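You operate a simulated robot arm through the tools that you are given. There is no shell and no other tool.

The job below is to be done with a simulated two-armed robot. You get a single attempt, and the scene is never put back.

## Task
Give the drum a trial run, then stop, lock and bolt it.
Fine: lock the switch to draw the drum bolt; unlock, start, shift in and let it turn three seconds or more; drum out and motor off; lock again, then push the bolt in.

The check looks at the end state, three seconds after you hand in, the way a careful person would. Anything else that was tipped, shoved, dropped, spilled or broken makes it a failure.

## Robot
Two 7-joint arms with fingered hands on one trunk that stands fixed in place. Base frame: the origin is at the foot of the trunk, x ahead of it, y to its left, z up. Readings come in mm, degrees, newtons and seconds.
The left shoulder is at [30, 136, 1380], the right one opposite. With the tool pointing down near the work surface each hand reaches from about 240 to 700 mm from the base axis, measured 20 degrees to its own side. Payload 5 kg a hand.
The TCP of each hand is the grasp point between the finger pads, 42 mm short of the fingertips. In the tool frame z runs along the fingers and y along their closing line. The gripper opens to 208 mm; its body begins 119 mm behind the TCP. The gripper is a hand of 4 fingers: y runs from the thumb to the fingers, the wrist lies at [0, 0, -332] in the tool frame, and closing takes about 1.5 s.
Orientation is that of the tool frame in the base frame, as [roll, pitch, yaw] about the fixed x, y, z axes, in that order (R = Rz(yaw) Ry(pitch) Rx(roll)). With the fingers straight down and closing along the base's y, the tool's x points along the base's -x, its y along +y and its z along -z.

## Interface
- The arms move only by the tool step_arm. It takes "left_plan", "right_plan" or both (then of equal length, played together; a hand with none holds still); each is a list of rows, each an object (a shift or turn left out is 0, a gripper value left out holds the last) with "translation": the shift along the tool's x, y, z in m, a list of three; "rotation": the turn, a rotation vector about the tool's x, y, z in degrees, a list of three. In form: [{"translation": [dx, dy, dz], "rotation": [rx, ry, rz]}, ...]. A call has 1 to 20 rows; each row shifts and turns the commanded pose from where the row before left it, along the tool's axes as they then stand. "left_fingers" and "right_fingers" are, for a hand that has rows, the opening, from 0 (shut) to 1 (fully open), set as the call begins (left out, the last holds). Each row takes 0.2 s and may step no farther than 50 mm and 8.6 degrees from the row before; otherwise, or with a gripper value out of range, the whole call is refused. A pose out of reach is approached as far as the arm can. The call stops where the force on the tool passes 90 N (or 10 N more than at its start, if that is more) or the arm is blocked; 0.2 s more then pass. The fingers move at their own pace (about 72 mm/s each) and stop on an object; they squeeze with about 23 N. The grip force told is the motor's: it shows also when the fingers shut on nothing. Time passes only in rows, and 0.2 s behind the last, so rows that do not move let the fingers close. It gives the time, the measured TCP pose, the force on the tool (base axes), the opening and the grip force at its end, in the units of the frame above (readings bear some noise), with the torque about the TCP (base axes, N m) and any sound that the robot's microphone picked up, and new pictures: "show" is both (left out), scene, wrist or none (wrist: the cameras of the hands that moved).
- Cameras (640 x 400 px; columns grow to the right, rows downward): "scene" is now at [32, 47.9, 2104.8]; the picture's right is [0.64, -0.77, 0.00], its down [-0.58, -0.49, -0.65] and it looks along [0.49, 0.42, -0.76] (base axes); focal length 366 px, centre (320, 200). "left" rides on the left gripper at [-101, 0, -145] in its tool frame; the picture's right is [0.00, -1.00, 0.00], its down [0.82, 0.00, -0.57] and it looks along [0.57, 0.00, 0.82] (tool axes); focal length 261 px, centre (320, 200). "right" rides on the right gripper at [101, 0, -145] in its tool frame; the picture's right is [-0.01, 1.00, 0.00], its down [-0.82, 0.00, -0.57] and it looks along [-0.57, 0.00, 0.82] (tool axes); focal length 261 px, centre (320, 200). There is no depth. A picture from a camera that has moved, and an enlarged one, comes with that camera's place and axes in the base frame and with its lens.
- move_column(by): moves the trunk up (or, below 0, down) by that many mm; the arms and the scene camera ride with it, the base frame stays. It gives what a move gives, with no picture.
- finger_targets(finger1, finger2, finger3, thumb_bend, hand): sets how far each is bent, from 0 (flat) to 1 (curled in); at 0.3 the hand is open as for a grip, at 0.7 the pads meet at the TCP. One left out holds its place. A second passes; each finger stops where it meets its share of the squeeze, and holds until it gets a number again. A gripper value or a shape takes the hand back. It gives what a move gives, with no picture; readings hold the bend of each and the force on the fingers (four entries, about 0 where the hand has none), thumb and palm.
- hand_shape(shape, hand): the hand has 4 fingers and takes this shape, open, in about a second: jaw (thumb against the fingers, like two jaws); tri (thumb and two fingers); tip (a fingertip pinch); poke (one finger out to press); point (the index stretched); flat (the hand flat); cup (the hand cupped); fist (a fist). The gripper value then closes the fingers along that shape, each until it touches; the sizes above hold for jaw. It gives what a move gives, with no picture.
- turn_head(pan, tilt): turns the head with the scene camera to pan (to the left, within 143 degrees either way) and tilt (down, from -29 to 69), counted from straight ahead of the robot. It gives what a move gives, and a new picture of the scene camera.
- close_up(camera, box): a new picture of the part [left, top, right, bottom] of that camera's present view, enlarged. It takes no simulated time.
- sign_off(): hands the job in; it is judged then, once.

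Places have to be worked out from the pictures, the camera data and where the tool is seen. Open the grippers and draw the arms clear of the work before you hand the job in, unless the task says otherwise.

The tools are called after "Request:" as name(argument=value, ...) on one line, values as JSON. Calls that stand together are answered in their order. step_arm: Moves the arms, as the interface text tells. Its arguments: {"type":"object","properties":{"left_plan":{"type":"array","items":{"type":"object","properties":{"translation":{"type":"array","items":{"type":"number"}},"rotation":{"type":"array","items":{"type":"number"}}}}},"left_fingers":{"type":"number"},"right_plan":{"type":"array","items":{"type":"object","properties":{"translation":{"type":"array","items":{"type":"number"}},"rotation":{"type":"array","items":{"type":"number"}}}}},"right_fingers":{"type":"number"},"show":{"type":"string","enum":["both","scene","wrist","none"]}},"required":[]} The other tools are called the same way: move_column (by) moves the trunk up or down; hand_shape (shape, hand) gives the hand a shape; finger_targets (finger1, finger2, finger3, thumb_bend, hand) moves the fingers one by one; turn_head (pan, tilt) turns the head that bears the scene camera; close_up (camera, box) takes an enlarged picture of a part of a camera's view; sign_off () hands the job in.

At the start:

```text
time: 0.0
left_tool_pos: [521.9, 717.0, 1506.3]
left_tcp_rot: [180.0, 0.0, 179.9]
left_ft_force: [0.2, -0.6, -0.3]
left_wrist_torque: [0.02, 0.0, -0.02]
left_grip_width: 207.8
left_finger_force: 0.0
left_shape: jaw
left_bend: [0.3, 0.3, 0.3, 0.3]
left_finger forces: [0.0, 0.1, 0.1, 0.1, 0.0, 0.0]
right_tool_pos: [650.5, 35.6, 1530.2]
right_tcp_rot: [179.9, 0.1, -180.0]
right_ft_force: [0.3, 0.0, -0.6]
right_wrist_torque: [0.0, 0.0, 0.01]
right_grip_width: 207.6
right_finger_force: 0.0
right_shape: jaw
right_bend: [0.3, 0.3, 0.3, 0.3]
right_finger forces: [0.0, 0.0, 0.0, 0.1, 0.1, 0.1]
trunk travel left (down, up): [-400.0, 90.0]
head pan, tilt (commanded): [40.1, 49.8]
```

scene: 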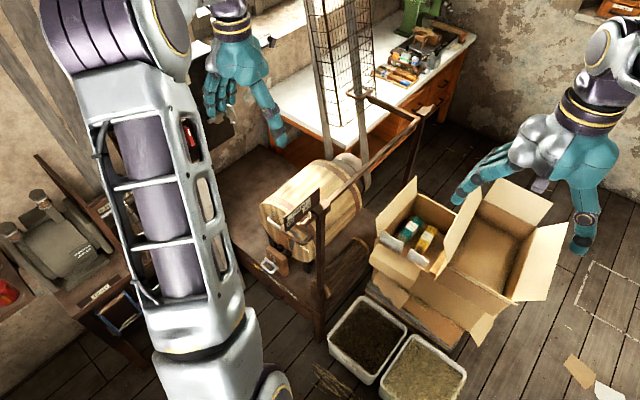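
right: 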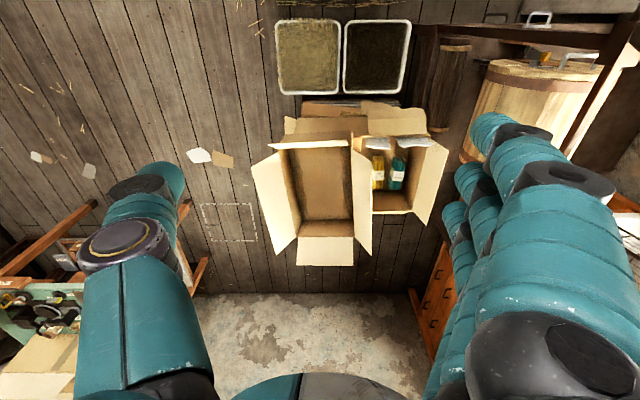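
left: 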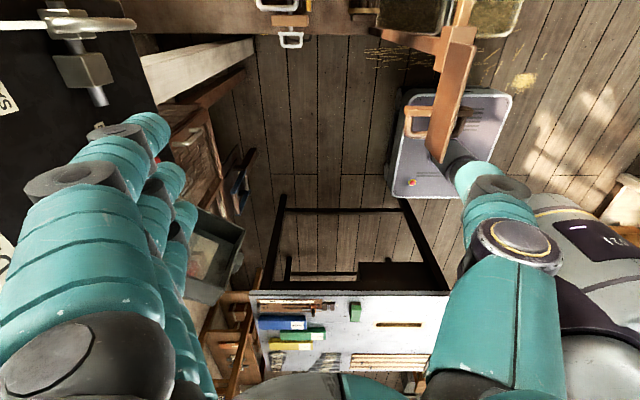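

I'll begin by looking closer at the drum machine in the middle of the scene picture, before moving anything.

Request:
close_up(camera="scene", box=[230, 80, 450, 300])

Request:
close_up(camera="scene", box=[0, 150, 160, 400])

Request:
close_up(camera="left", box=[0, 0, 320, 200])

Request:
close_up(camera="right", box=[400, 0, 640, 200])

```text
1.82 times, centred on (340, 190) of scene
camera zoom: at [32.0, 47.9, 2104.8], right [0.64, -0.77, 0.0], down [-0.58, -0.49, -0.65], along [0.49, 0.42, -0.76], focal length 665 px, centre (284, 218)
```

zoom: 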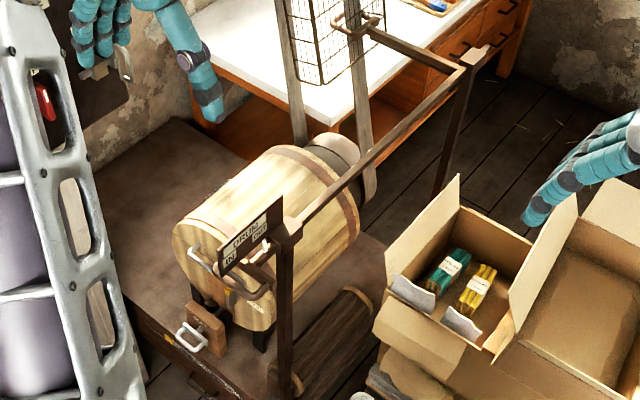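

```text
1.60 times, centred on (80, 275) of scene
camera zoom: at [32.0, 47.9, 2104.8], right [0.64, -0.77, 0.0], down [-0.58, -0.49, -0.65], along [0.49, 0.42, -0.76], focal length 585 px, centre (704, 80)
```

zoom: 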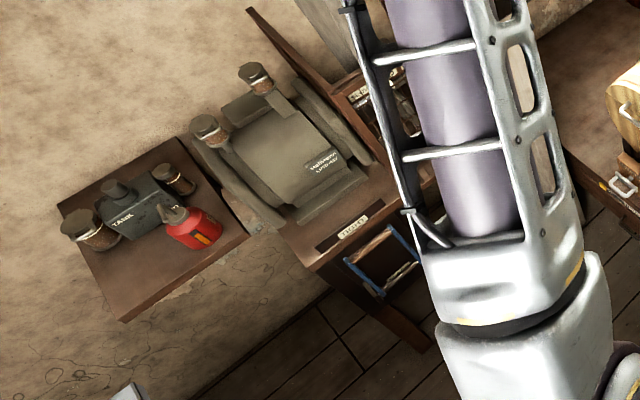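

```text
2.00 times, centred on (160, 100) of left
camera zoom: at [623.3, 717.0, 1650.7], right [0.0, -1.0, 0.0], down [-0.82, 0.0, 0.57], along [-0.57, 0.0, -0.82], focal length 521 px, centre (640, 400)
```

zoom: 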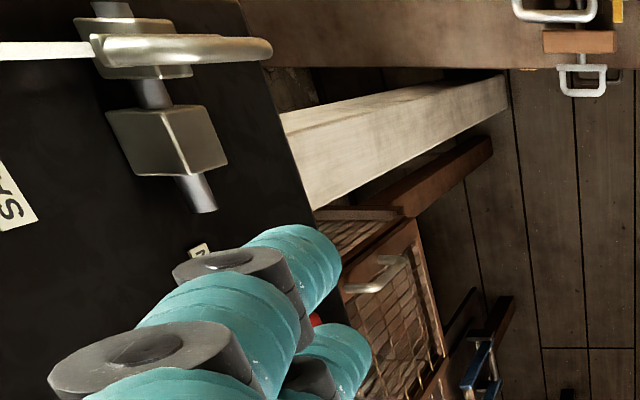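

```text
2.00 times, centred on (520, 100) of right
camera zoom: at [549.4, 36.8, 1675.2], right [0.01, 1.0, 0.0], down [0.82, 0.0, 0.57], along [0.57, 0.0, -0.82], focal length 521 px, centre (-80, 400)
```

zoom: 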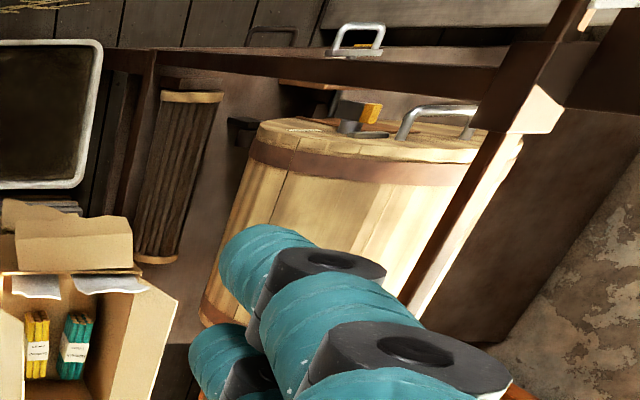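

The drum stands on a bench ahead-left; a black panel with a lever and bolt appears behind the left hand. I'll turn the head to look at more of the scene.

Request:
turn_head(pan=60, tilt=35)

```text
time: 0.8
left_tool_pos: [522.2, 715.3, 1504.8]
left_tcp_rot: [-179.9, 0.0, -179.9]
left_ft_force: [0.9, 0.3, 0.2]
left_wrist_torque: [-0.01, -0.01, 0.0]
left_grip_width: 207.6
left_finger_force: 0.1
left_shape: jaw
left_bend: [0.3, 0.3, 0.3, 0.3]
left_finger forces: [0.0, 0.0, 0.1, 0.0, 0.0, 0.1]
right_tool_pos: [651.4, 35.7, 1529.9]
right_tcp_rot: [180.0, 0.0, -180.0]
right_ft_force: [0.3, 0.8, -0.5]
right_wrist_torque: [-0.03, 0.02, -0.02]
right_grip_width: 207.9
right_finger_force: 0.1
right_shape: jaw
right_bend: [0.3, 0.3, 0.3, 0.3]
right_finger forces: [0.0, 0.0, 0.0, 0.0, 0.0, 0.1]
trunk travel left (down, up): [-400.0, 90.0]
head pan, tilt (commanded): [60.0, 35.0]
camera scene: at [17.2, 74.4, 2126.1], right [0.87, -0.5, 0.0], down [-0.29, -0.5, -0.82], along [0.41, 0.71, -0.57], focal length 366 px, centre (320, 200)
```

scene: 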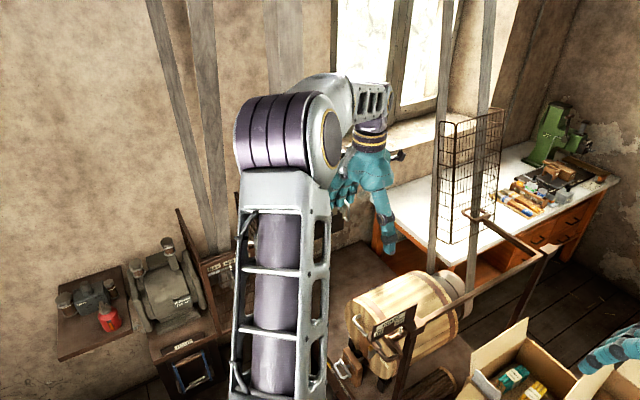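

The left arm blocks the panel. I'll look from other head angles before moving.

Request:
turn_head(pan=45, tilt=60)

Request:
turn_head(pan=85, tilt=50)

Request:
turn_head(pan=0, tilt=45)

```text
time: 1.7
left_tool_pos: [521.5, 714.7, 1505.9]
left_tcp_rot: [180.0, 0.0, -179.9]
left_ft_force: [0.5, -0.1, 0.0]
left_wrist_torque: [0.01, -0.01, 0.01]
left_grip_width: 207.6
left_finger_force: 0.2
left_shape: jaw
left_bend: [0.3, 0.3, 0.3, 0.3]
left_finger forces: [0.0, 0.1, 0.1, 0.0, 0.0, 0.0]
right_tool_pos: [650.7, 36.1, 1530.1]
right_tcp_rot: [-179.9, 0.0, -179.9]
right_ft_force: [0.5, -0.1, -0.5]
right_wrist_torque: [-0.02, -0.01, 0.01]
right_grip_width: 207.9
right_finger_force: 0.0
right_shape: jaw
right_bend: [0.3, 0.3, 0.3, 0.3]
right_finger forces: [0.0, 0.1, 0.0, 0.1, 0.1, 0.1]
trunk travel left (down, up): [-400.0, 90.0]
head pan, tilt (commanded): [45.0, 60.0]
camera scene: at [19.9, 45.4, 2091.9], right [0.71, -0.71, 0.0], down [-0.61, -0.61, -0.5], along [0.35, 0.35, -0.87], focal length 366 px, centre (320, 200)
```

scene: 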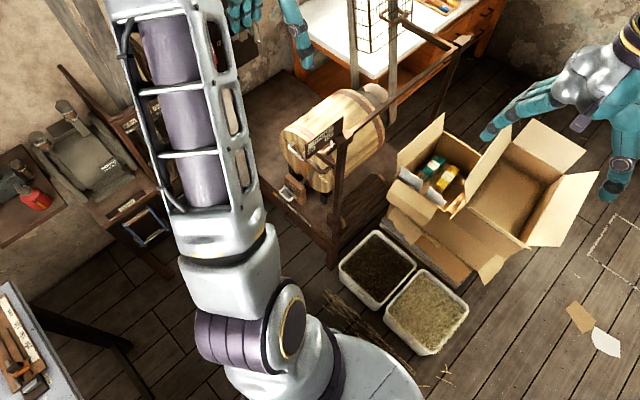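

```text
time: 2.8
left_tool_pos: [522.5, 716.0, 1504.9]
left_tcp_rot: [-180.0, 0.0, -180.0]
left_ft_force: [-0.1, 0.3, -0.3]
left_wrist_torque: [0.02, -0.01, -0.01]
left_grip_width: 207.6
left_finger_force: 0.0
left_shape: jaw
left_bend: [0.3, 0.3, 0.3, 0.3]
left_finger forces: [0.1, 0.0, 0.1, 0.0, 0.0, 0.0]
right_tool_pos: [650.5, 35.3, 1530.6]
right_tcp_rot: [180.0, 0.0, -179.9]
right_ft_force: [0.1, -0.2, -0.1]
right_wrist_torque: [0.02, -0.02, 0.01]
right_grip_width: 207.6
right_finger_force: 0.1
right_shape: jaw
right_bend: [0.3, 0.3, 0.3, 0.3]
right_finger forces: [0.1, 0.1, 0.1, 0.0, 0.0, 0.1]
trunk travel left (down, up): [-400.0, 90.0]
head pan, tilt (commanded): [85.0, 50.0]
camera scene: at [-20.3, 74.9, 2104.4], right [1.0, -0.09, 0.0], down [-0.07, -0.76, -0.64], along [0.06, 0.64, -0.77], focal length 366 px, centre (320, 200)
```

scene: 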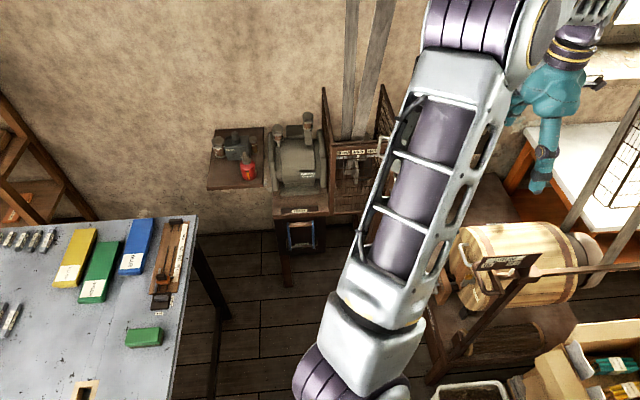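

```text
time: 4.4
left_tool_pos: [523.3, 715.8, 1506.3]
left_tcp_rot: [-179.9, 0.1, -179.9]
left_ft_force: [-0.8, 0.6, -0.4]
left_wrist_torque: [0.03, 0.0, -0.03]
left_grip_width: 207.5
left_finger_force: 0.0
left_shape: jaw
left_bend: [0.3, 0.3, 0.3, 0.3]
left_finger forces: [0.0, 0.1, 0.0, 0.0, 0.0, 0.0]
right_tool_pos: [650.8, 35.7, 1529.6]
right_tcp_rot: [-180.0, 0.1, -179.9]
right_ft_force: [0.1, -0.6, -0.7]
right_wrist_torque: [-0.02, 0.0, -0.01]
right_grip_width: 207.8
right_finger_force: 0.2
right_shape: jaw
right_bend: [0.3, 0.3, 0.3, 0.3]
right_finger forces: [0.0, 0.1, 0.0, 0.0, 0.0, 0.0]
trunk travel left (down, up): [-400.0, 90.0]
head pan, tilt (commanded): [0.0, 45.0]
camera scene: at [54.3, -1.7, 2111.3], right [0.0, -1.0, 0.0], down [-0.71, 0.0, -0.71], along [0.71, 0.0, -0.71], focal length 366 px, centre (320, 200)
```

scene: 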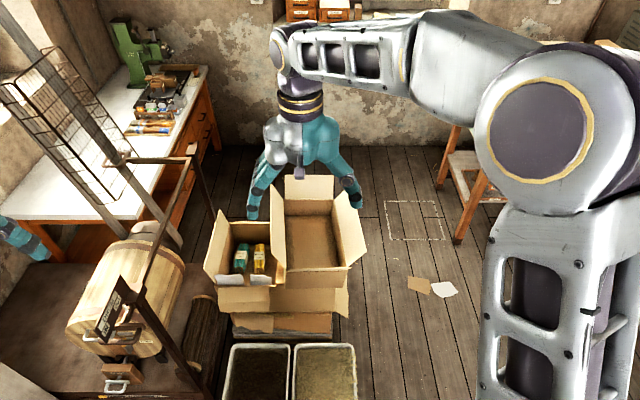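

The switch panel (black, with a lever) seems to be near x≈620, y≈950, z≈1330, behind the left arm. I'll draw the left hand back towards the trunk (−y) to open the view.

Request:
step_arm(left_plan=[{"translation": [0, -0.045, 0]}, {"translation": [0, -0.045, 0]}, {"translation": [0, -0.045, 0]}, {"translation": [0, -0.045, 0]}, {"translation": [0, -0.045, 0]}, {"translation": [0, -0.045, 0]}, {"translation": [0, -0.045, 0]}, {"translation": [0, -0.045, 0]}], show="none")

Request:
turn_head(pan=50, tilt=45)

```text
time: 6.2
left_tool_pos: [523.1, 355.6, 1504.7]
left_tcp_rot: [180.0, 0.0, 180.0]
left_ft_force: [0.6, -0.2, -0.4]
left_wrist_torque: [0.08, -0.01, -0.01]
left_grip_width: 207.9
left_finger_force: 0.0
left_shape: jaw
left_bend: [0.3, 0.3, 0.3, 0.3]
left_finger forces: [0.1, 0.2, 0.0, 0.0, 0.0, 0.0]
right_tool_pos: [652.2, 33.7, 1530.5]
right_tcp_rot: [-179.9, 0.0, 179.9]
right_ft_force: [0.1, -0.5, -0.2]
right_wrist_torque: [0.13, 0.06, 0.0]
right_grip_width: 207.6
right_finger_force: 0.2
right_shape: jaw
right_bend: [0.3, 0.3, 0.3, 0.3]
right_finger forces: [0.0, 0.1, 0.0, 0.0, 0.1, 0.0]
trunk travel left (down, up): [-400.0, 90.0]
head pan, tilt (commanded): [0.0, 45.0]
```

```text
time: 7.4
left_tool_pos: [522.2, 356.6, 1505.5]
left_tcp_rot: [180.0, 0.1, 179.9]
left_ft_force: [0.3, 0.9, -0.3]
left_wrist_torque: [0.0, 0.01, -0.01]
left_grip_width: 207.6
left_finger_force: 0.1
left_shape: jaw
left_bend: [0.3, 0.3, 0.3, 0.3]
left_finger forces: [0.0, 0.1, 0.0, 0.0, 0.1, 0.0]
right_tool_pos: [650.8, 33.9, 1529.6]
right_tcp_rot: [180.0, 0.0, 180.0]
right_ft_force: [0.3, 0.0, -1.0]
right_wrist_torque: [0.04, 0.04, -0.03]
right_grip_width: 207.9
right_finger_force: 0.1
right_shape: jaw
right_bend: [0.3, 0.3, 0.3, 0.3]
right_finger forces: [0.0, 0.0, 0.0, 0.0, 0.1, 0.0]
trunk travel left (down, up): [-400.0, 90.0]
head pan, tilt (commanded): [50.0, 45.0]
camera scene: at [25.4, 60.1, 2111.3], right [0.77, -0.64, 0.0], down [-0.46, -0.54, -0.71], along [0.45, 0.54, -0.71], focal length 366 px, centre (320, 200)
```

scene: 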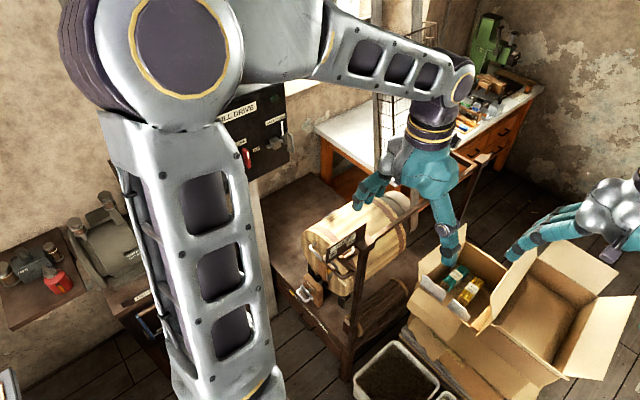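

The panel reads "MILL DRIVE" and is now in view; zooming in on it and on the drum.

Request:
close_up(camera="scene", box=[210, 80, 310, 180])

Request:
close_up(camera="scene", box=[270, 180, 430, 300])

Request:
close_up(camera="left", box=[0, 0, 640, 400])

```text
4.00 times, centred on (260, 130) of scene
camera zoom: at [25.4, 60.1, 2111.3], right [0.77, -0.64, 0.0], down [-0.46, -0.54, -0.71], along [0.45, 0.54, -0.71], focal length 1463 px, centre (560, 480)
```

zoom: 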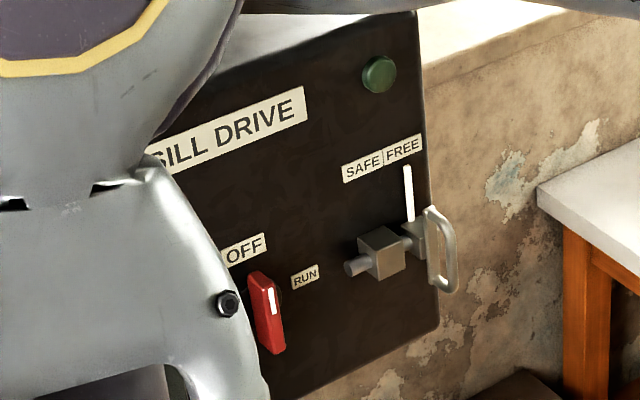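

```text
3.33 times, centred on (350, 240) of scene
camera zoom: at [25.4, 60.1, 2111.3], right [0.77, -0.64, 0.0], down [-0.46, -0.54, -0.71], along [0.45, 0.54, -0.71], focal length 1220 px, centre (220, 67)
```

zoom: 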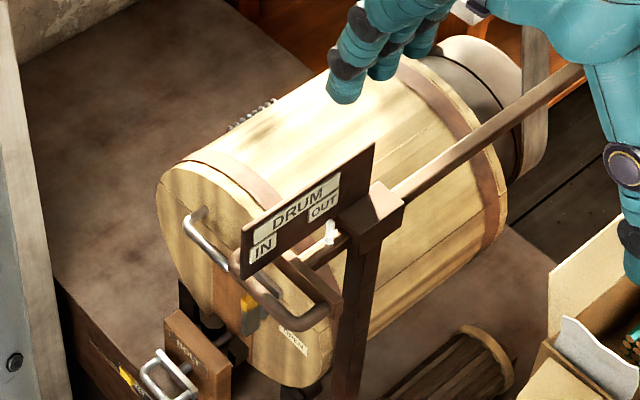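

```text
1.00 times, centred on (320, 200) of left (not enlarged: the box is as wide or as high as the picture)
camera zoom: at [623.9, 357.8, 1650.7], right [0.0, -1.0, 0.0], down [-0.82, 0.0, 0.57], along [-0.57, 0.0, -0.82], focal length 261 px, centre (320, 200)
```

zoom: 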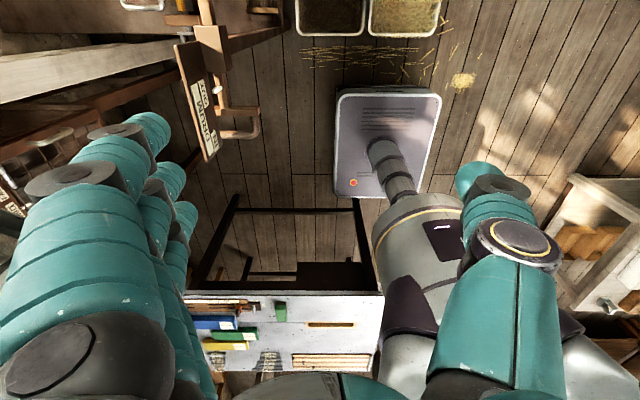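

The board has a red OFF/RUN switch handle and a sliding lock with a D-handle marked SAFE | FREE (now at FREE), and a green lamp. Next I turn the left hand so its fingers point at the wall (+y), to get a frontal view from the wrist camera.

Request:
step_arm(left_plan=[{"translation": [-0.007, 0.0267, 0.005], "rotation": [-8.18, 0, 0]}, {"translation": [-0.007, 0.0257, 0.0087], "rotation": [-8.18, 0, 0]}, {"translation": [-0.007, 0.0242, 0.0123], "rotation": [-8.18, 0, 0]}, {"translation": [-0.007, 0.0222, 0.0156], "rotation": [-8.18, 0, 0]}, {"translation": [-0.007, 0.0198, 0.0186], "rotation": [-8.18, 0, 0]}, {"translation": [-0.007, 0.0169, 0.0213], "rotation": [-8.18, 0, 0]}, {"translation": [-0.007, 0.0137, 0.0235], "rotation": [-8.18, 0, 0]}, {"translation": [-0.007, 0.0102, 0.0252], "rotation": [-8.18, 0, 0]}, {"translation": [-0.007, 0.0066, 0.0264], "rotation": [-8.18, 0, 0]}, {"translation": [-0.007, 0.0027, 0.027], "rotation": [-8.18, 0, 0]}, {"translation": [-0.007, -0.0012, 0.0271], "rotation": [-8.2, 0, 0]}], show="both")

```text
time: 9.8
left_tool_pos: [602.1, 651.3, 1448.9]
left_tcp_rot: [89.9, -0.2, 179.9]
left_ft_force: [1.2, 0.0, 0.4]
left_wrist_torque: [0.02, -0.02, 0.12]
left_grip_width: 208.2
left_finger_force: 0.1
left_shape: jaw
left_bend: [0.3, 0.3, 0.3, 0.3]
left_finger forces: [0.0, 0.0, 0.0, 0.0, 0.0, 0.0]
right_tool_pos: [653.5, 37.1, 1528.2]
right_tcp_rot: [-179.9, -0.1, 179.9]
right_ft_force: [1.5, 0.6, -0.2]
right_wrist_torque: [-0.07, 0.14, -0.01]
right_grip_width: 207.7
right_finger_force: 0.1
right_shape: jaw
right_bend: [0.3, 0.3, 0.3, 0.3]
right_finger forces: [0.1, 0.0, 0.1, 0.1, 0.1, 0.0]
trunk travel left (down, up): [-400.0, 90.0]
head pan, tilt (commanded): [50.0, 45.0]
camera scene: at [28.4, 61.8, 2111.2], right [0.77, -0.64, 0.0], down [-0.46, -0.54, -0.71], along [0.45, 0.54, -0.71], focal length 366 px, centre (320, 200)
camera left: at [703.2, 506.6, 1449.7], right [0.0, 0.0, -1.0], down [-0.82, -0.57, 0.0], along [-0.57, 0.82, 0.0], focal length 261 px, centre (320, 200)
```

scene: 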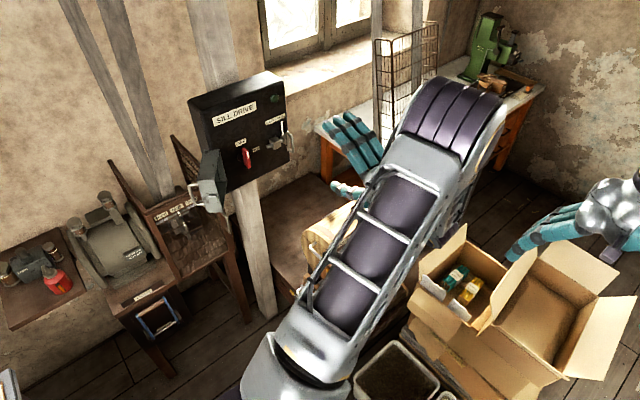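
left: 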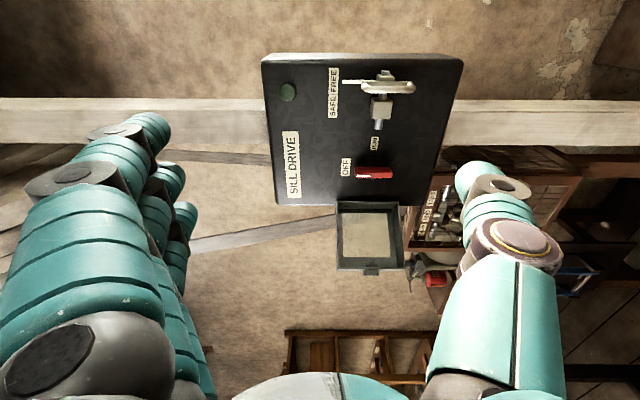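

Now the board is in clear view, mounted on a post. Zooming both cameras for detail.

Request:
close_up(camera="left", box=[250, 40, 480, 280])

Request:
close_up(camera="scene", box=[170, 60, 310, 220])

Request:
close_up(camera="scene", box=[90, 150, 260, 340])

```text
1.67 times, centred on (365, 160) of left
camera zoom: at [703.2, 506.6, 1449.7], right [0.0, 0.0, -1.0], down [-0.82, -0.57, 0.0], along [-0.57, 0.82, 0.0], focal length 434 px, centre (245, 267)
```

zoom: 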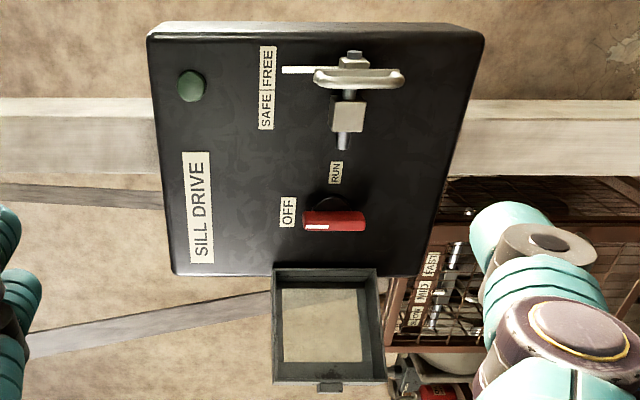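

```text
2.50 times, centred on (240, 140) of scene
camera zoom: at [28.4, 61.8, 2111.2], right [0.77, -0.64, 0.0], down [-0.46, -0.54, -0.71], along [0.45, 0.54, -0.71], focal length 915 px, centre (520, 350)
```

zoom: 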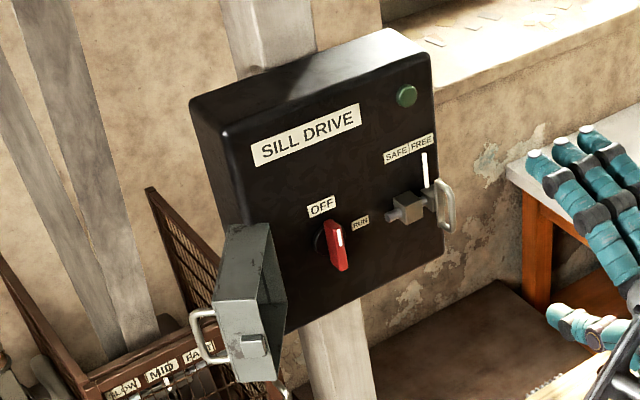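

```text
2.11 times, centred on (175, 245) of scene
camera zoom: at [28.4, 61.8, 2111.2], right [0.77, -0.64, 0.0], down [-0.46, -0.54, -0.71], along [0.45, 0.54, -0.71], focal length 770 px, centre (625, 105)
```

zoom: 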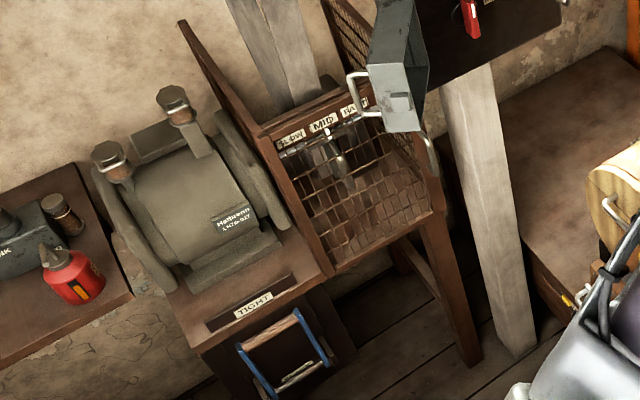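

I place the lock handle's bar at about (619, 930, 1346), the red switch at (454, 952, 1344), RUN to its right. The hinged cover stands open at the board's left edge, with its hinge around (359, 980). I'll roll the hand so it can close along x, which also gives an upright view.

Request:
step_arm(left_plan=[{"rotation": [0, 0, -8.2]}, {"rotation": [0, 0, -8.2]}, {"rotation": [0, 0, -8.2]}, {"rotation": [0, 0, -8.2]}, {"rotation": [0, 0, -8.2]}, {"rotation": [0, 0, -8.2]}, {"rotation": [0, 0, -8.2]}, {"rotation": [0, 0, -8.2]}, {"rotation": [0, 0, -8.2]}, {"rotation": [0, 0, -8.2]}, {"rotation": [0, 0, -8.0]}], show="both")

```text
time: 12.2
left_tool_pos: [706.3, 773.8, 1548.2]
left_tcp_rot: [97.5, 72.2, -172.1]
left_ft_force: [0.1, -0.4, 0.3]
left_wrist_torque: [-0.1, 0.02, -0.01]
left_grip_width: 208.4
left_finger_force: 0.0
left_shape: jaw
left_bend: [0.3, 0.3, 0.3, 0.3]
left_finger forces: [0.0, 0.0, 0.0, 0.1, 0.0, 0.0]
left hand out of reach, approached as far as the arm can: row 4, 5, 6, 7, 8, 9, 10, 11
right_tool_pos: [651.3, 34.7, 1528.8]
right_tcp_rot: [179.9, -0.1, -179.9]
right_ft_force: [-0.4, -0.5, 0.1]
right_wrist_torque: [0.1, 0.01, 0.0]
right_grip_width: 207.9
right_finger_force: 0.2
right_shape: jaw
right_bend: [0.3, 0.3, 0.3, 0.3]
right_finger forces: [0.0, 0.0, 0.0, 0.0, 0.0, 0.0]
trunk travel left (down, up): [-400.0, 90.0]
head pan, tilt (commanded): [50.0, 45.0]
camera scene: at [25.4, 58.9, 2111.4], right [0.77, -0.64, 0.0], down [-0.45, -0.54, -0.71], along [0.45, 0.54, -0.71], focal length 366 px, centre (320, 200)
camera left: at [738.4, 634.9, 1650.9], right [0.95, 0.0, -0.3], down [-0.24, -0.61, -0.76], along [-0.18, 0.8, -0.58], focal length 261 px, centre (320, 200)
```

scene: 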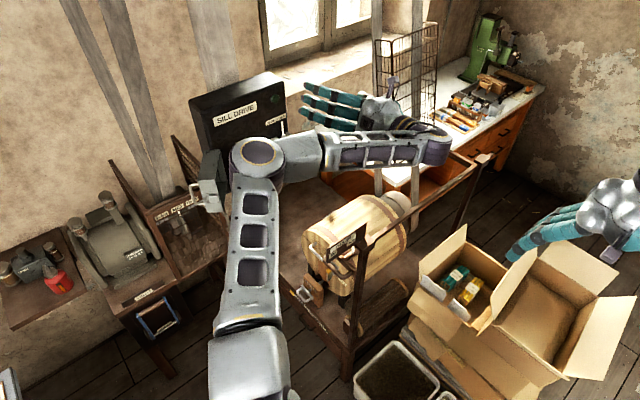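
left: 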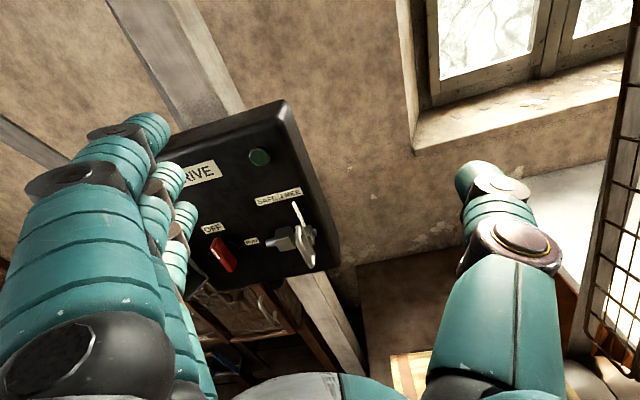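

The wrist ran to a limit turning that way (out of reach from row 4), so I'll undo that roll and try the other direction instead.

Request:
step_arm(left_plan=[{"rotation": [0, 0, 8.2]}, {"rotation": [0, 0, 8.2]}, {"rotation": [0, 0, 8.2]}, {"rotation": [0, 0, 8.2]}, {"rotation": [0, 0, 8.2]}, {"rotation": [0, 0, 8.2]}, {"rotation": [0, 0, 8.2]}, {"rotation": [0, 0, 8.2]}, {"rotation": [0, 0, 8.2]}, {"rotation": [0, 0, 8.2]}, {"rotation": [0, 0, 8.0]}], show="scene")

```text
time: 14.6
left_tool_pos: [706.0, 775.3, 1547.7]
left_tcp_rot: [92.6, -17.9, 179.9]
left_ft_force: [0.4, -0.5, -0.3]
left_wrist_torque: [-0.01, 0.0, -0.02]
left_grip_width: 208.2
left_finger_force: 0.1
left_shape: jaw
left_bend: [0.3, 0.3, 0.3, 0.3]
left_finger forces: [0.0, 0.0, 0.0, 0.1, 0.0, 0.0]
right_tool_pos: [650.8, 36.2, 1529.3]
right_tcp_rot: [-180.0, 0.0, 180.0]
right_ft_force: [0.2, -0.6, 0.4]
right_wrist_torque: [0.02, -0.02, -0.02]
right_grip_width: 208.1
right_finger_force: 0.0
right_shape: jaw
right_bend: [0.3, 0.3, 0.3, 0.3]
right_finger forces: [0.1, 0.0, 0.0, 0.1, 0.1, 0.0]
trunk travel left (down, up): [-400.0, 90.0]
head pan, tilt (commanded): [50.0, 45.0]
camera scene: at [25.4, 60.2, 2111.3], right [0.77, -0.64, 0.0], down [-0.45, -0.54, -0.71], along [0.45, 0.54, -0.71], focal length 366 px, centre (320, 200)
```

scene: 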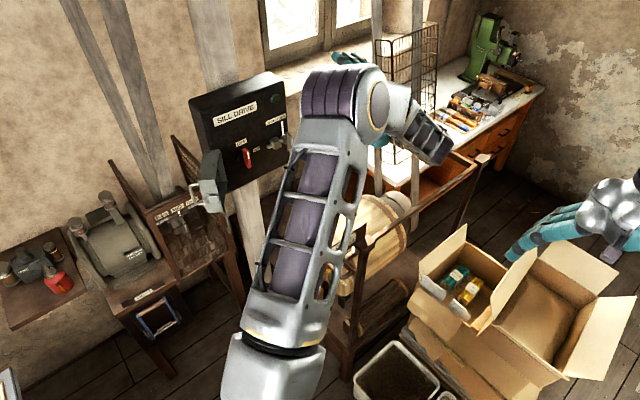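

The arm now sits at (706, 775, 1548) with the roll 18° off. A hand tilted about 45° downward to the wall should suit the left arm's reach better, so I'll go there: level the roll, then tilt while shifting in −x.

Request:
step_arm(left_plan=[{"rotation": [0, 0, -6]}, {"rotation": [0, 0, -6]}, {"rotation": [0, 0, -6]}, {"translation": [0.0375, -0.008, 0], "rotation": [7.5, 0, 0]}, {"translation": [0.0375, -0.008, 0], "rotation": [7.5, 0, 0]}, {"translation": [0.0375, -0.008, 0], "rotation": [7.5, 0, 0]}, {"translation": [0.0375, -0.008, 0], "rotation": [7.5, 0, 0]}, {"translation": [0.0375, -0.008, 0], "rotation": [7.5, 0, 0]}, {"translation": [0.0375, -0.008, 0], "rotation": [7.5, 0, 0]}], show="both")

```text
time: 16.6
left_tool_pos: [479.1, 753.7, 1502.4]
left_tcp_rot: [137.5, 0.4, -179.5]
left_ft_force: [0.2, -0.7, 0.1]
left_wrist_torque: [0.05, -0.05, -0.04]
left_grip_width: 207.9
left_finger_force: 0.2
left_shape: jaw
left_bend: [0.3, 0.3, 0.3, 0.3]
left_finger forces: [0.0, 0.1, 0.1, 0.0, 0.0, 0.1]
right_tool_pos: [648.6, 36.7, 1531.4]
right_tcp_rot: [-180.0, 0.1, 180.0]
right_ft_force: [-0.9, 0.7, 0.8]
right_wrist_torque: [-0.06, -0.16, -0.03]
right_grip_width: 207.7
right_finger_force: 0.1
right_shape: jaw
right_bend: [0.3, 0.3, 0.3, 0.3]
right_finger forces: [0.0, 0.1, 0.0, 0.0, 0.1, 0.1]
trunk travel left (down, up): [-400.0, 90.0]
head pan, tilt (commanded): [50.0, 45.0]
camera scene: at [22.0, 61.2, 2111.4], right [0.77, -0.64, 0.0], down [-0.45, -0.54, -0.71], along [0.46, 0.54, -0.71], focal length 366 px, centre (320, 200)
camera left: at [581.0, 658.1, 1610.4], right [0.02, -0.74, -0.68], down [-0.82, -0.4, 0.41], along [-0.57, 0.55, -0.61], focal length 261 px, centre (320, 200)
```

scene: 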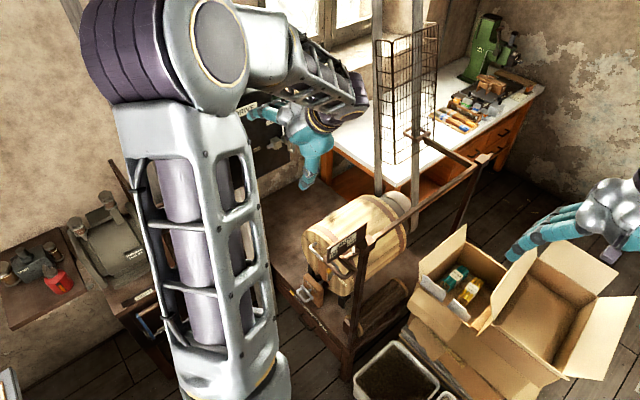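
left: 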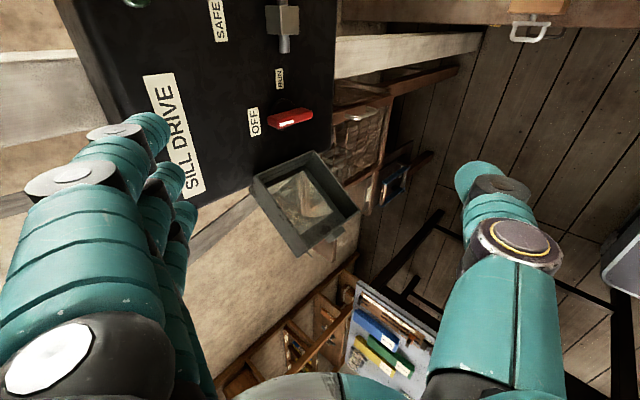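

The left hand is in front of the board now, tilted 45°. I'll test rolling about the finger axis in a few small steps to learn which way the wrist has room.

Request:
step_arm(left_plan=[{"rotation": [0, 0, -8.2]}, {"rotation": [0, 0, -8.2]}, {"rotation": [0, 0, -8.2]}, {"rotation": [0, 0, -8.2]}, {"rotation": [0, 0, -8.2]}], show="none")

```text
time: 17.8
left_tool_pos: [481.8, 756.6, 1503.0]
left_tcp_rot: [145.5, 26.7, -146.3]
left_ft_force: [0.2, -0.2, -0.2]
left_wrist_torque: [0.0, -0.06, -0.03]
left_grip_width: 208.0
left_finger_force: 0.0
left_shape: jaw
left_bend: [0.3, 0.3, 0.3, 0.3]
left_finger forces: [0.0, 0.1, 0.0, 0.0, 0.0, 0.0]
right_tool_pos: [649.7, 37.0, 1529.1]
right_tcp_rot: [-180.0, 0.0, -180.0]
right_ft_force: [-0.3, -0.3, -0.3]
right_wrist_torque: [0.02, -0.05, -0.01]
right_grip_width: 207.6
right_finger_force: 0.1
right_shape: jaw
right_bend: [0.3, 0.3, 0.3, 0.3]
right_finger forces: [0.0, 0.0, 0.0, 0.0, 0.0, 0.0]
trunk travel left (down, up): [-400.0, 90.0]
head pan, tilt (commanded): [50.0, 45.0]
```

No limit hit so far at −41°; I continue rolling the rest of the way to −90° and look.

Request:
step_arm(left_plan=[{"rotation": [0, 0, -8.2]}, {"rotation": [0, 0, -8.2]}, {"rotation": [0, 0, -8.2]}, {"rotation": [0, 0, -8.2]}, {"rotation": [0, 0, -8.2]}, {"rotation": [0, 0, -8.0]}], show="both")

```text
time: 19.2
left_tool_pos: [469.9, 762.8, 1500.6]
left_tcp_rot: [-179.5, 42.5, -88.2]
left_ft_force: [8.8, -10.3, 5.0]
left_wrist_torque: [0.7, 0.89, 0.82]
left_grip_width: 207.8
left_finger_force: 0.0
left_shape: jaw
left_bend: [0.3, 0.3, 0.3, 0.3]
left_finger forces: [0.1, 0.1, 0.0, 0.0, 0.0, 0.0]
right_tool_pos: [645.3, 35.6, 1531.7]
right_tcp_rot: [-179.9, 0.2, 179.7]
right_ft_force: [-0.5, -2.0, 0.4]
right_wrist_torque: [0.31, -0.1, -0.04]
right_grip_width: 207.9
right_finger_force: 0.0
right_shape: jaw
right_bend: [0.3, 0.3, 0.3, 0.3]
right_finger forces: [0.1, 0.1, 0.0, 0.0, 0.0, 0.0]
trunk travel left (down, up): [-400.0, 90.0]
head pan, tilt (commanded): [50.0, 45.0]
camera scene: at [17.7, 62.7, 2111.7], right [0.76, -0.64, 0.0], down [-0.45, -0.54, -0.71], along [0.46, 0.54, -0.71], focal length 366 px, centre (320, 200)
camera left: at [469.4, 740.2, 1676.3], right [1.0, 0.03, 0.01], down [0.03, -0.99, -0.13], along [0.01, 0.13, -0.99], focal length 261 px, centre (320, 200)
```

scene: 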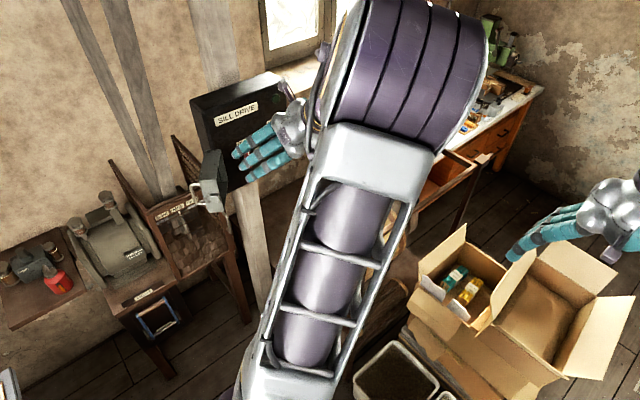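
left: 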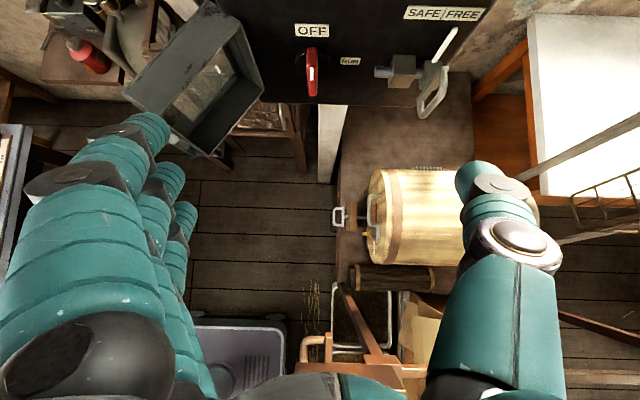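

Orientation reached, with a frontal upright view of the board and, below it, the drum. A force of ~14 N is shown, so I'll hold still to see whether it's just motion.

Request:
step_arm(left_plan=[{"translation": [0, 0, 0]}, {"translation": [0, 0, 0]}], show="none")

Request:
close_up(camera="left", box=[120, 0, 520, 250])

Request:
close_up(camera="left", box=[290, 150, 490, 380])

```text
time: 19.8
left_tool_pos: [478.7, 755.6, 1504.3]
left_tcp_rot: [-179.4, 42.7, -88.9]
left_ft_force: [-0.8, 0.3, 0.5]
left_wrist_torque: [-0.05, -0.13, -0.09]
left_grip_width: 208.1
left_finger_force: 0.1
left_shape: jaw
left_bend: [0.3, 0.3, 0.3, 0.3]
left_finger forces: [0.0, 0.0, 0.0, 0.0, 0.0, 0.0]
right_tool_pos: [648.2, 37.5, 1531.9]
right_tcp_rot: [-180.0, 0.1, -180.0]
right_ft_force: [-0.6, 0.3, 0.3]
right_wrist_torque: [-0.01, -0.13, 0.02]
right_grip_width: 207.8
right_finger_force: 0.1
right_shape: jaw
right_bend: [0.3, 0.3, 0.3, 0.3]
right_finger forces: [0.0, 0.0, 0.0, 0.0, 0.1, 0.1]
trunk travel left (down, up): [-400.0, 90.0]
head pan, tilt (commanded): [50.0, 45.0]
```

```text
1.60 times, centred on (320, 125) of left
camera zoom: at [478.1, 732.8, 1679.5], right [1.0, 0.02, 0.01], down [0.02, -0.99, -0.14], along [0.01, 0.14, -0.99], focal length 417 px, centre (320, 320)
```

zoom: 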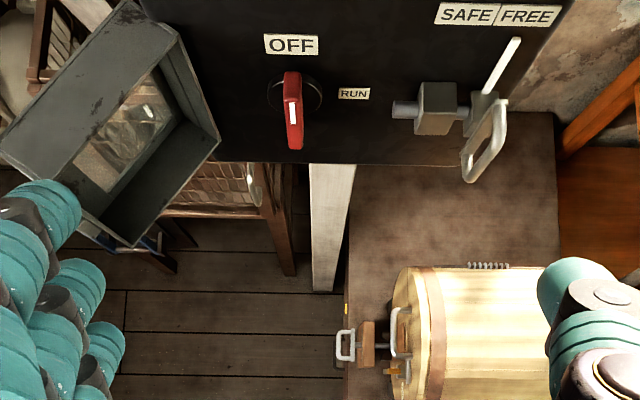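

```text
1.74 times, centred on (390, 265) of left
camera zoom: at [478.1, 732.8, 1679.5], right [1.0, 0.02, 0.01], down [0.02, -0.99, -0.14], along [0.01, 0.14, -0.99], focal length 453 px, centre (198, 87)
```

zoom: 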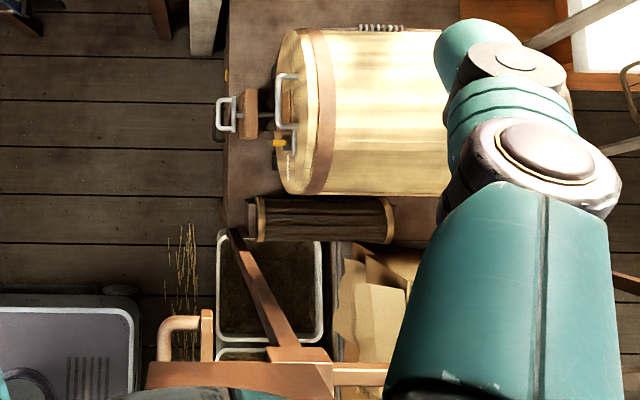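

Still and no contact: fine. I zoom in on the hinged cover and on the lock slide to get their exact geometry.

Request:
close_up(camera="left", box=[110, 0, 280, 165])

Request:
close_up(camera="left", box=[280, 0, 480, 130])

Request:
close_up(camera="scene", box=[180, 130, 260, 230])

```text
2.42 times, centred on (195, 82) of left
camera zoom: at [478.1, 732.8, 1679.5], right [1.0, 0.02, 0.01], down [0.02, -0.99, -0.14], along [0.01, 0.14, -0.99], focal length 632 px, centre (623, 485)
```

zoom: 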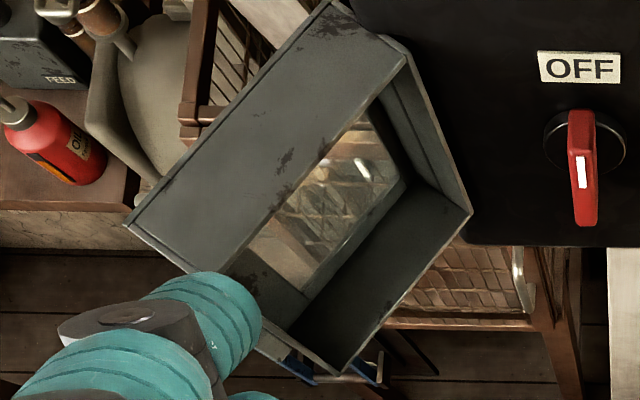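

```text
3.08 times, centred on (380, 65) of left
camera zoom: at [478.1, 732.8, 1679.5], right [1.0, 0.02, 0.01], down [0.02, -0.99, -0.14], along [0.01, 0.14, -0.99], focal length 802 px, centre (135, 615)
```

zoom: 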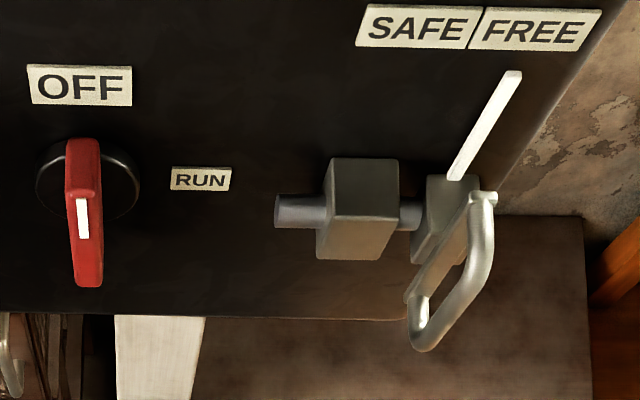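

```text
4.00 times, centred on (220, 180) of scene
camera zoom: at [21.8, 60.7, 2111.4], right [0.77, -0.64, 0.0], down [-0.45, -0.54, -0.71], along [0.46, 0.54, -0.71], focal length 1463 px, centre (720, 280)
```

zoom: 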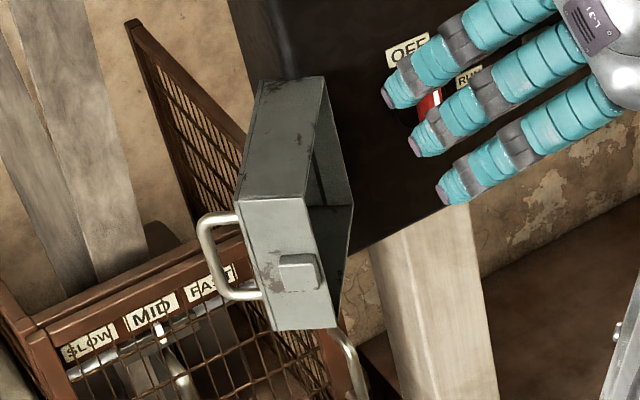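

Cover geometry: hinge at about (376, 975), rim length ≈141 mm, open by ≈127°, box depth ≈43 mm, z 1277–1414, D-handle on its outer (wall-side) face. I'll take a one-finger shape to push it and check where that finger sits.

Request:
hand_shape(hand="left", shape="poke")

Request:
close_up(camera="left", box=[0, 0, 640, 400])

Request:
close_up(camera="scene", box=[160, 60, 360, 230])

```text
time: 20.7
left_tool_pos: [483.5, 756.2, 1502.8]
left_tcp_rot: [-179.5, 42.7, -89.0]
left_ft_force: [-0.3, -0.5, -0.9]
left_wrist_torque: [-0.01, 0.04, -0.03]
left_grip_width: 0.0
left_finger_force: 0.1
left_shape: poke
left_bend: [1.0, 1.0, 1.0, 0.45]
left_finger forces: [0.0, 0.0, 0.0, 0.0, 0.1, 0.0]
right_tool_pos: [651.3, 36.4, 1529.3]
right_tcp_rot: [180.0, 0.0, -180.0]
right_ft_force: [0.5, 0.1, -0.1]
right_wrist_torque: [-0.04, 0.04, 0.02]
right_grip_width: 207.9
right_finger_force: 0.0
right_shape: jaw
right_bend: [0.3, 0.3, 0.3, 0.3]
right_finger forces: [0.1, 0.0, 0.0, 0.0, 0.0, 0.0]
trunk travel left (down, up): [-400.0, 90.0]
head pan, tilt (commanded): [50.0, 45.0]
```

```text
1.00 times, centred on (320, 200) of left (not enlarged: the box is as wide or as high as the picture)
camera zoom: at [482.0, 732.6, 1678.2], right [1.0, 0.02, 0.01], down [0.02, -0.99, -0.14], along [0.01, 0.14, -0.99], focal length 261 px, centre (320, 200)
```

zoom: 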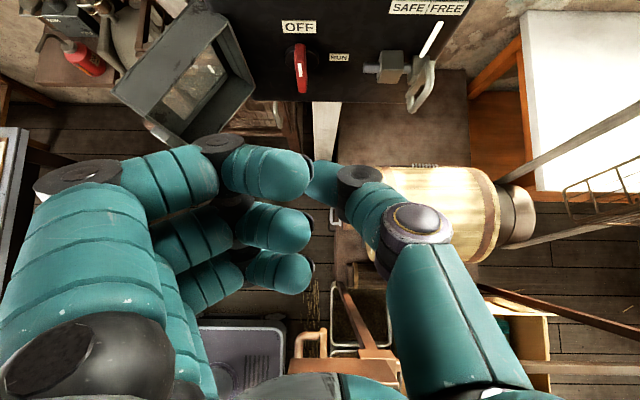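

```text
2.35 times, centred on (260, 145) of scene
camera zoom: at [26.0, 60.8, 2111.3], right [0.77, -0.64, 0.0], down [-0.46, -0.54, -0.71], along [0.45, 0.54, -0.71], focal length 861 px, centre (461, 329)
```

zoom: 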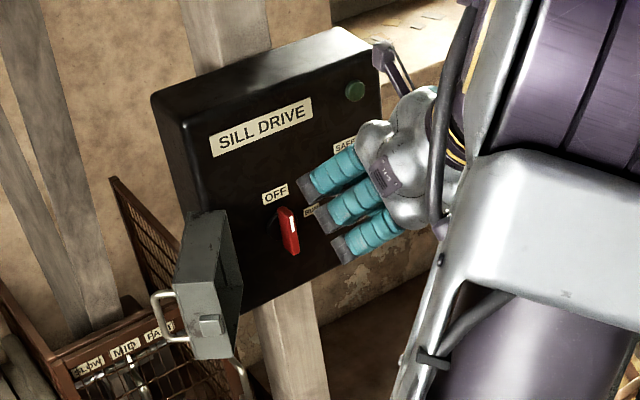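

"Poke" curls the three fingers and leaves the thumb; I'd rather have the index stretched, so I try "point".

Request:
hand_shape(hand="left", shape="point")

Request:
close_up(camera="left", box=[0, 0, 640, 400])

Request:
close_up(camera="scene", box=[160, 60, 360, 230])

```text
time: 21.6
left_tool_pos: [482.8, 755.3, 1502.7]
left_tcp_rot: [-179.6, 42.7, -89.0]
left_ft_force: [-0.4, 0.7, -0.2]
left_wrist_torque: [-0.02, -0.02, 0.0]
left_grip_width: 201.8
left_finger_force: 0.1
left_shape: point
left_bend: [0.7, 1.0, 1.0, 0.93]
left_finger forces: [0.0, 0.1, 0.0, 0.0, 0.0, 0.0]
right_tool_pos: [651.7, 36.4, 1530.1]
right_tcp_rot: [180.0, 0.0, 180.0]
right_ft_force: [0.3, 0.4, 0.2]
right_wrist_torque: [-0.02, -0.02, 0.01]
right_grip_width: 207.9
right_finger_force: 0.0
right_shape: jaw
right_bend: [0.3, 0.3, 0.3, 0.3]
right_finger forces: [0.1, 0.1, 0.0, 0.1, 0.2, 0.1]
trunk travel left (down, up): [-400.0, 90.0]
head pan, tilt (commanded): [50.0, 45.0]
```

```text
1.00 times, centred on (320, 200) of left (not enlarged: the box is as wide or as high as the picture)
camera zoom: at [481.1, 732.3, 1678.6], right [1.0, 0.02, 0.01], down [0.02, -0.99, -0.14], along [0.01, 0.14, -0.99], focal length 261 px, centre (320, 200)
```

zoom: 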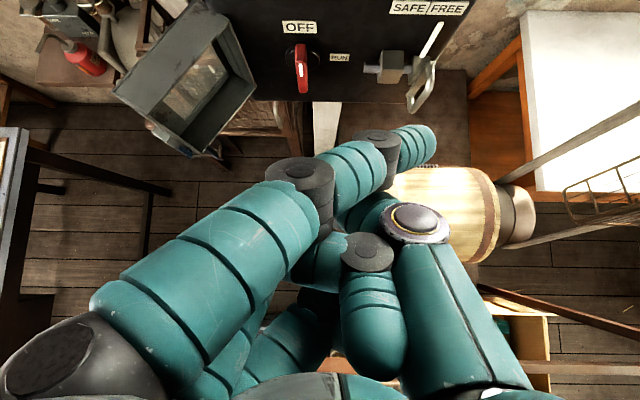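

```text
2.35 times, centred on (260, 145) of scene
camera zoom: at [25.2, 60.3, 2111.3], right [0.77, -0.64, 0.0], down [-0.45, -0.54, -0.71], along [0.45, 0.54, -0.71], focal length 861 px, centre (461, 329)
```

zoom: 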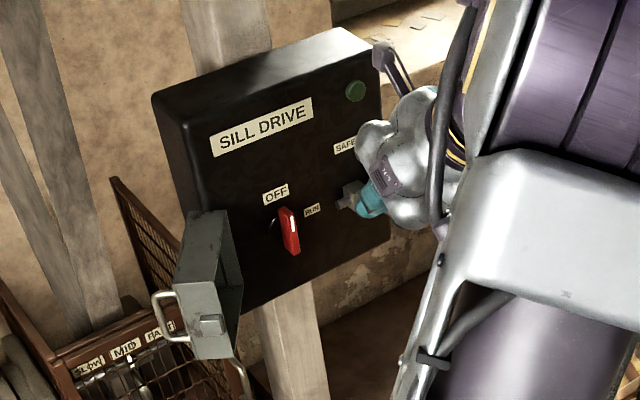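

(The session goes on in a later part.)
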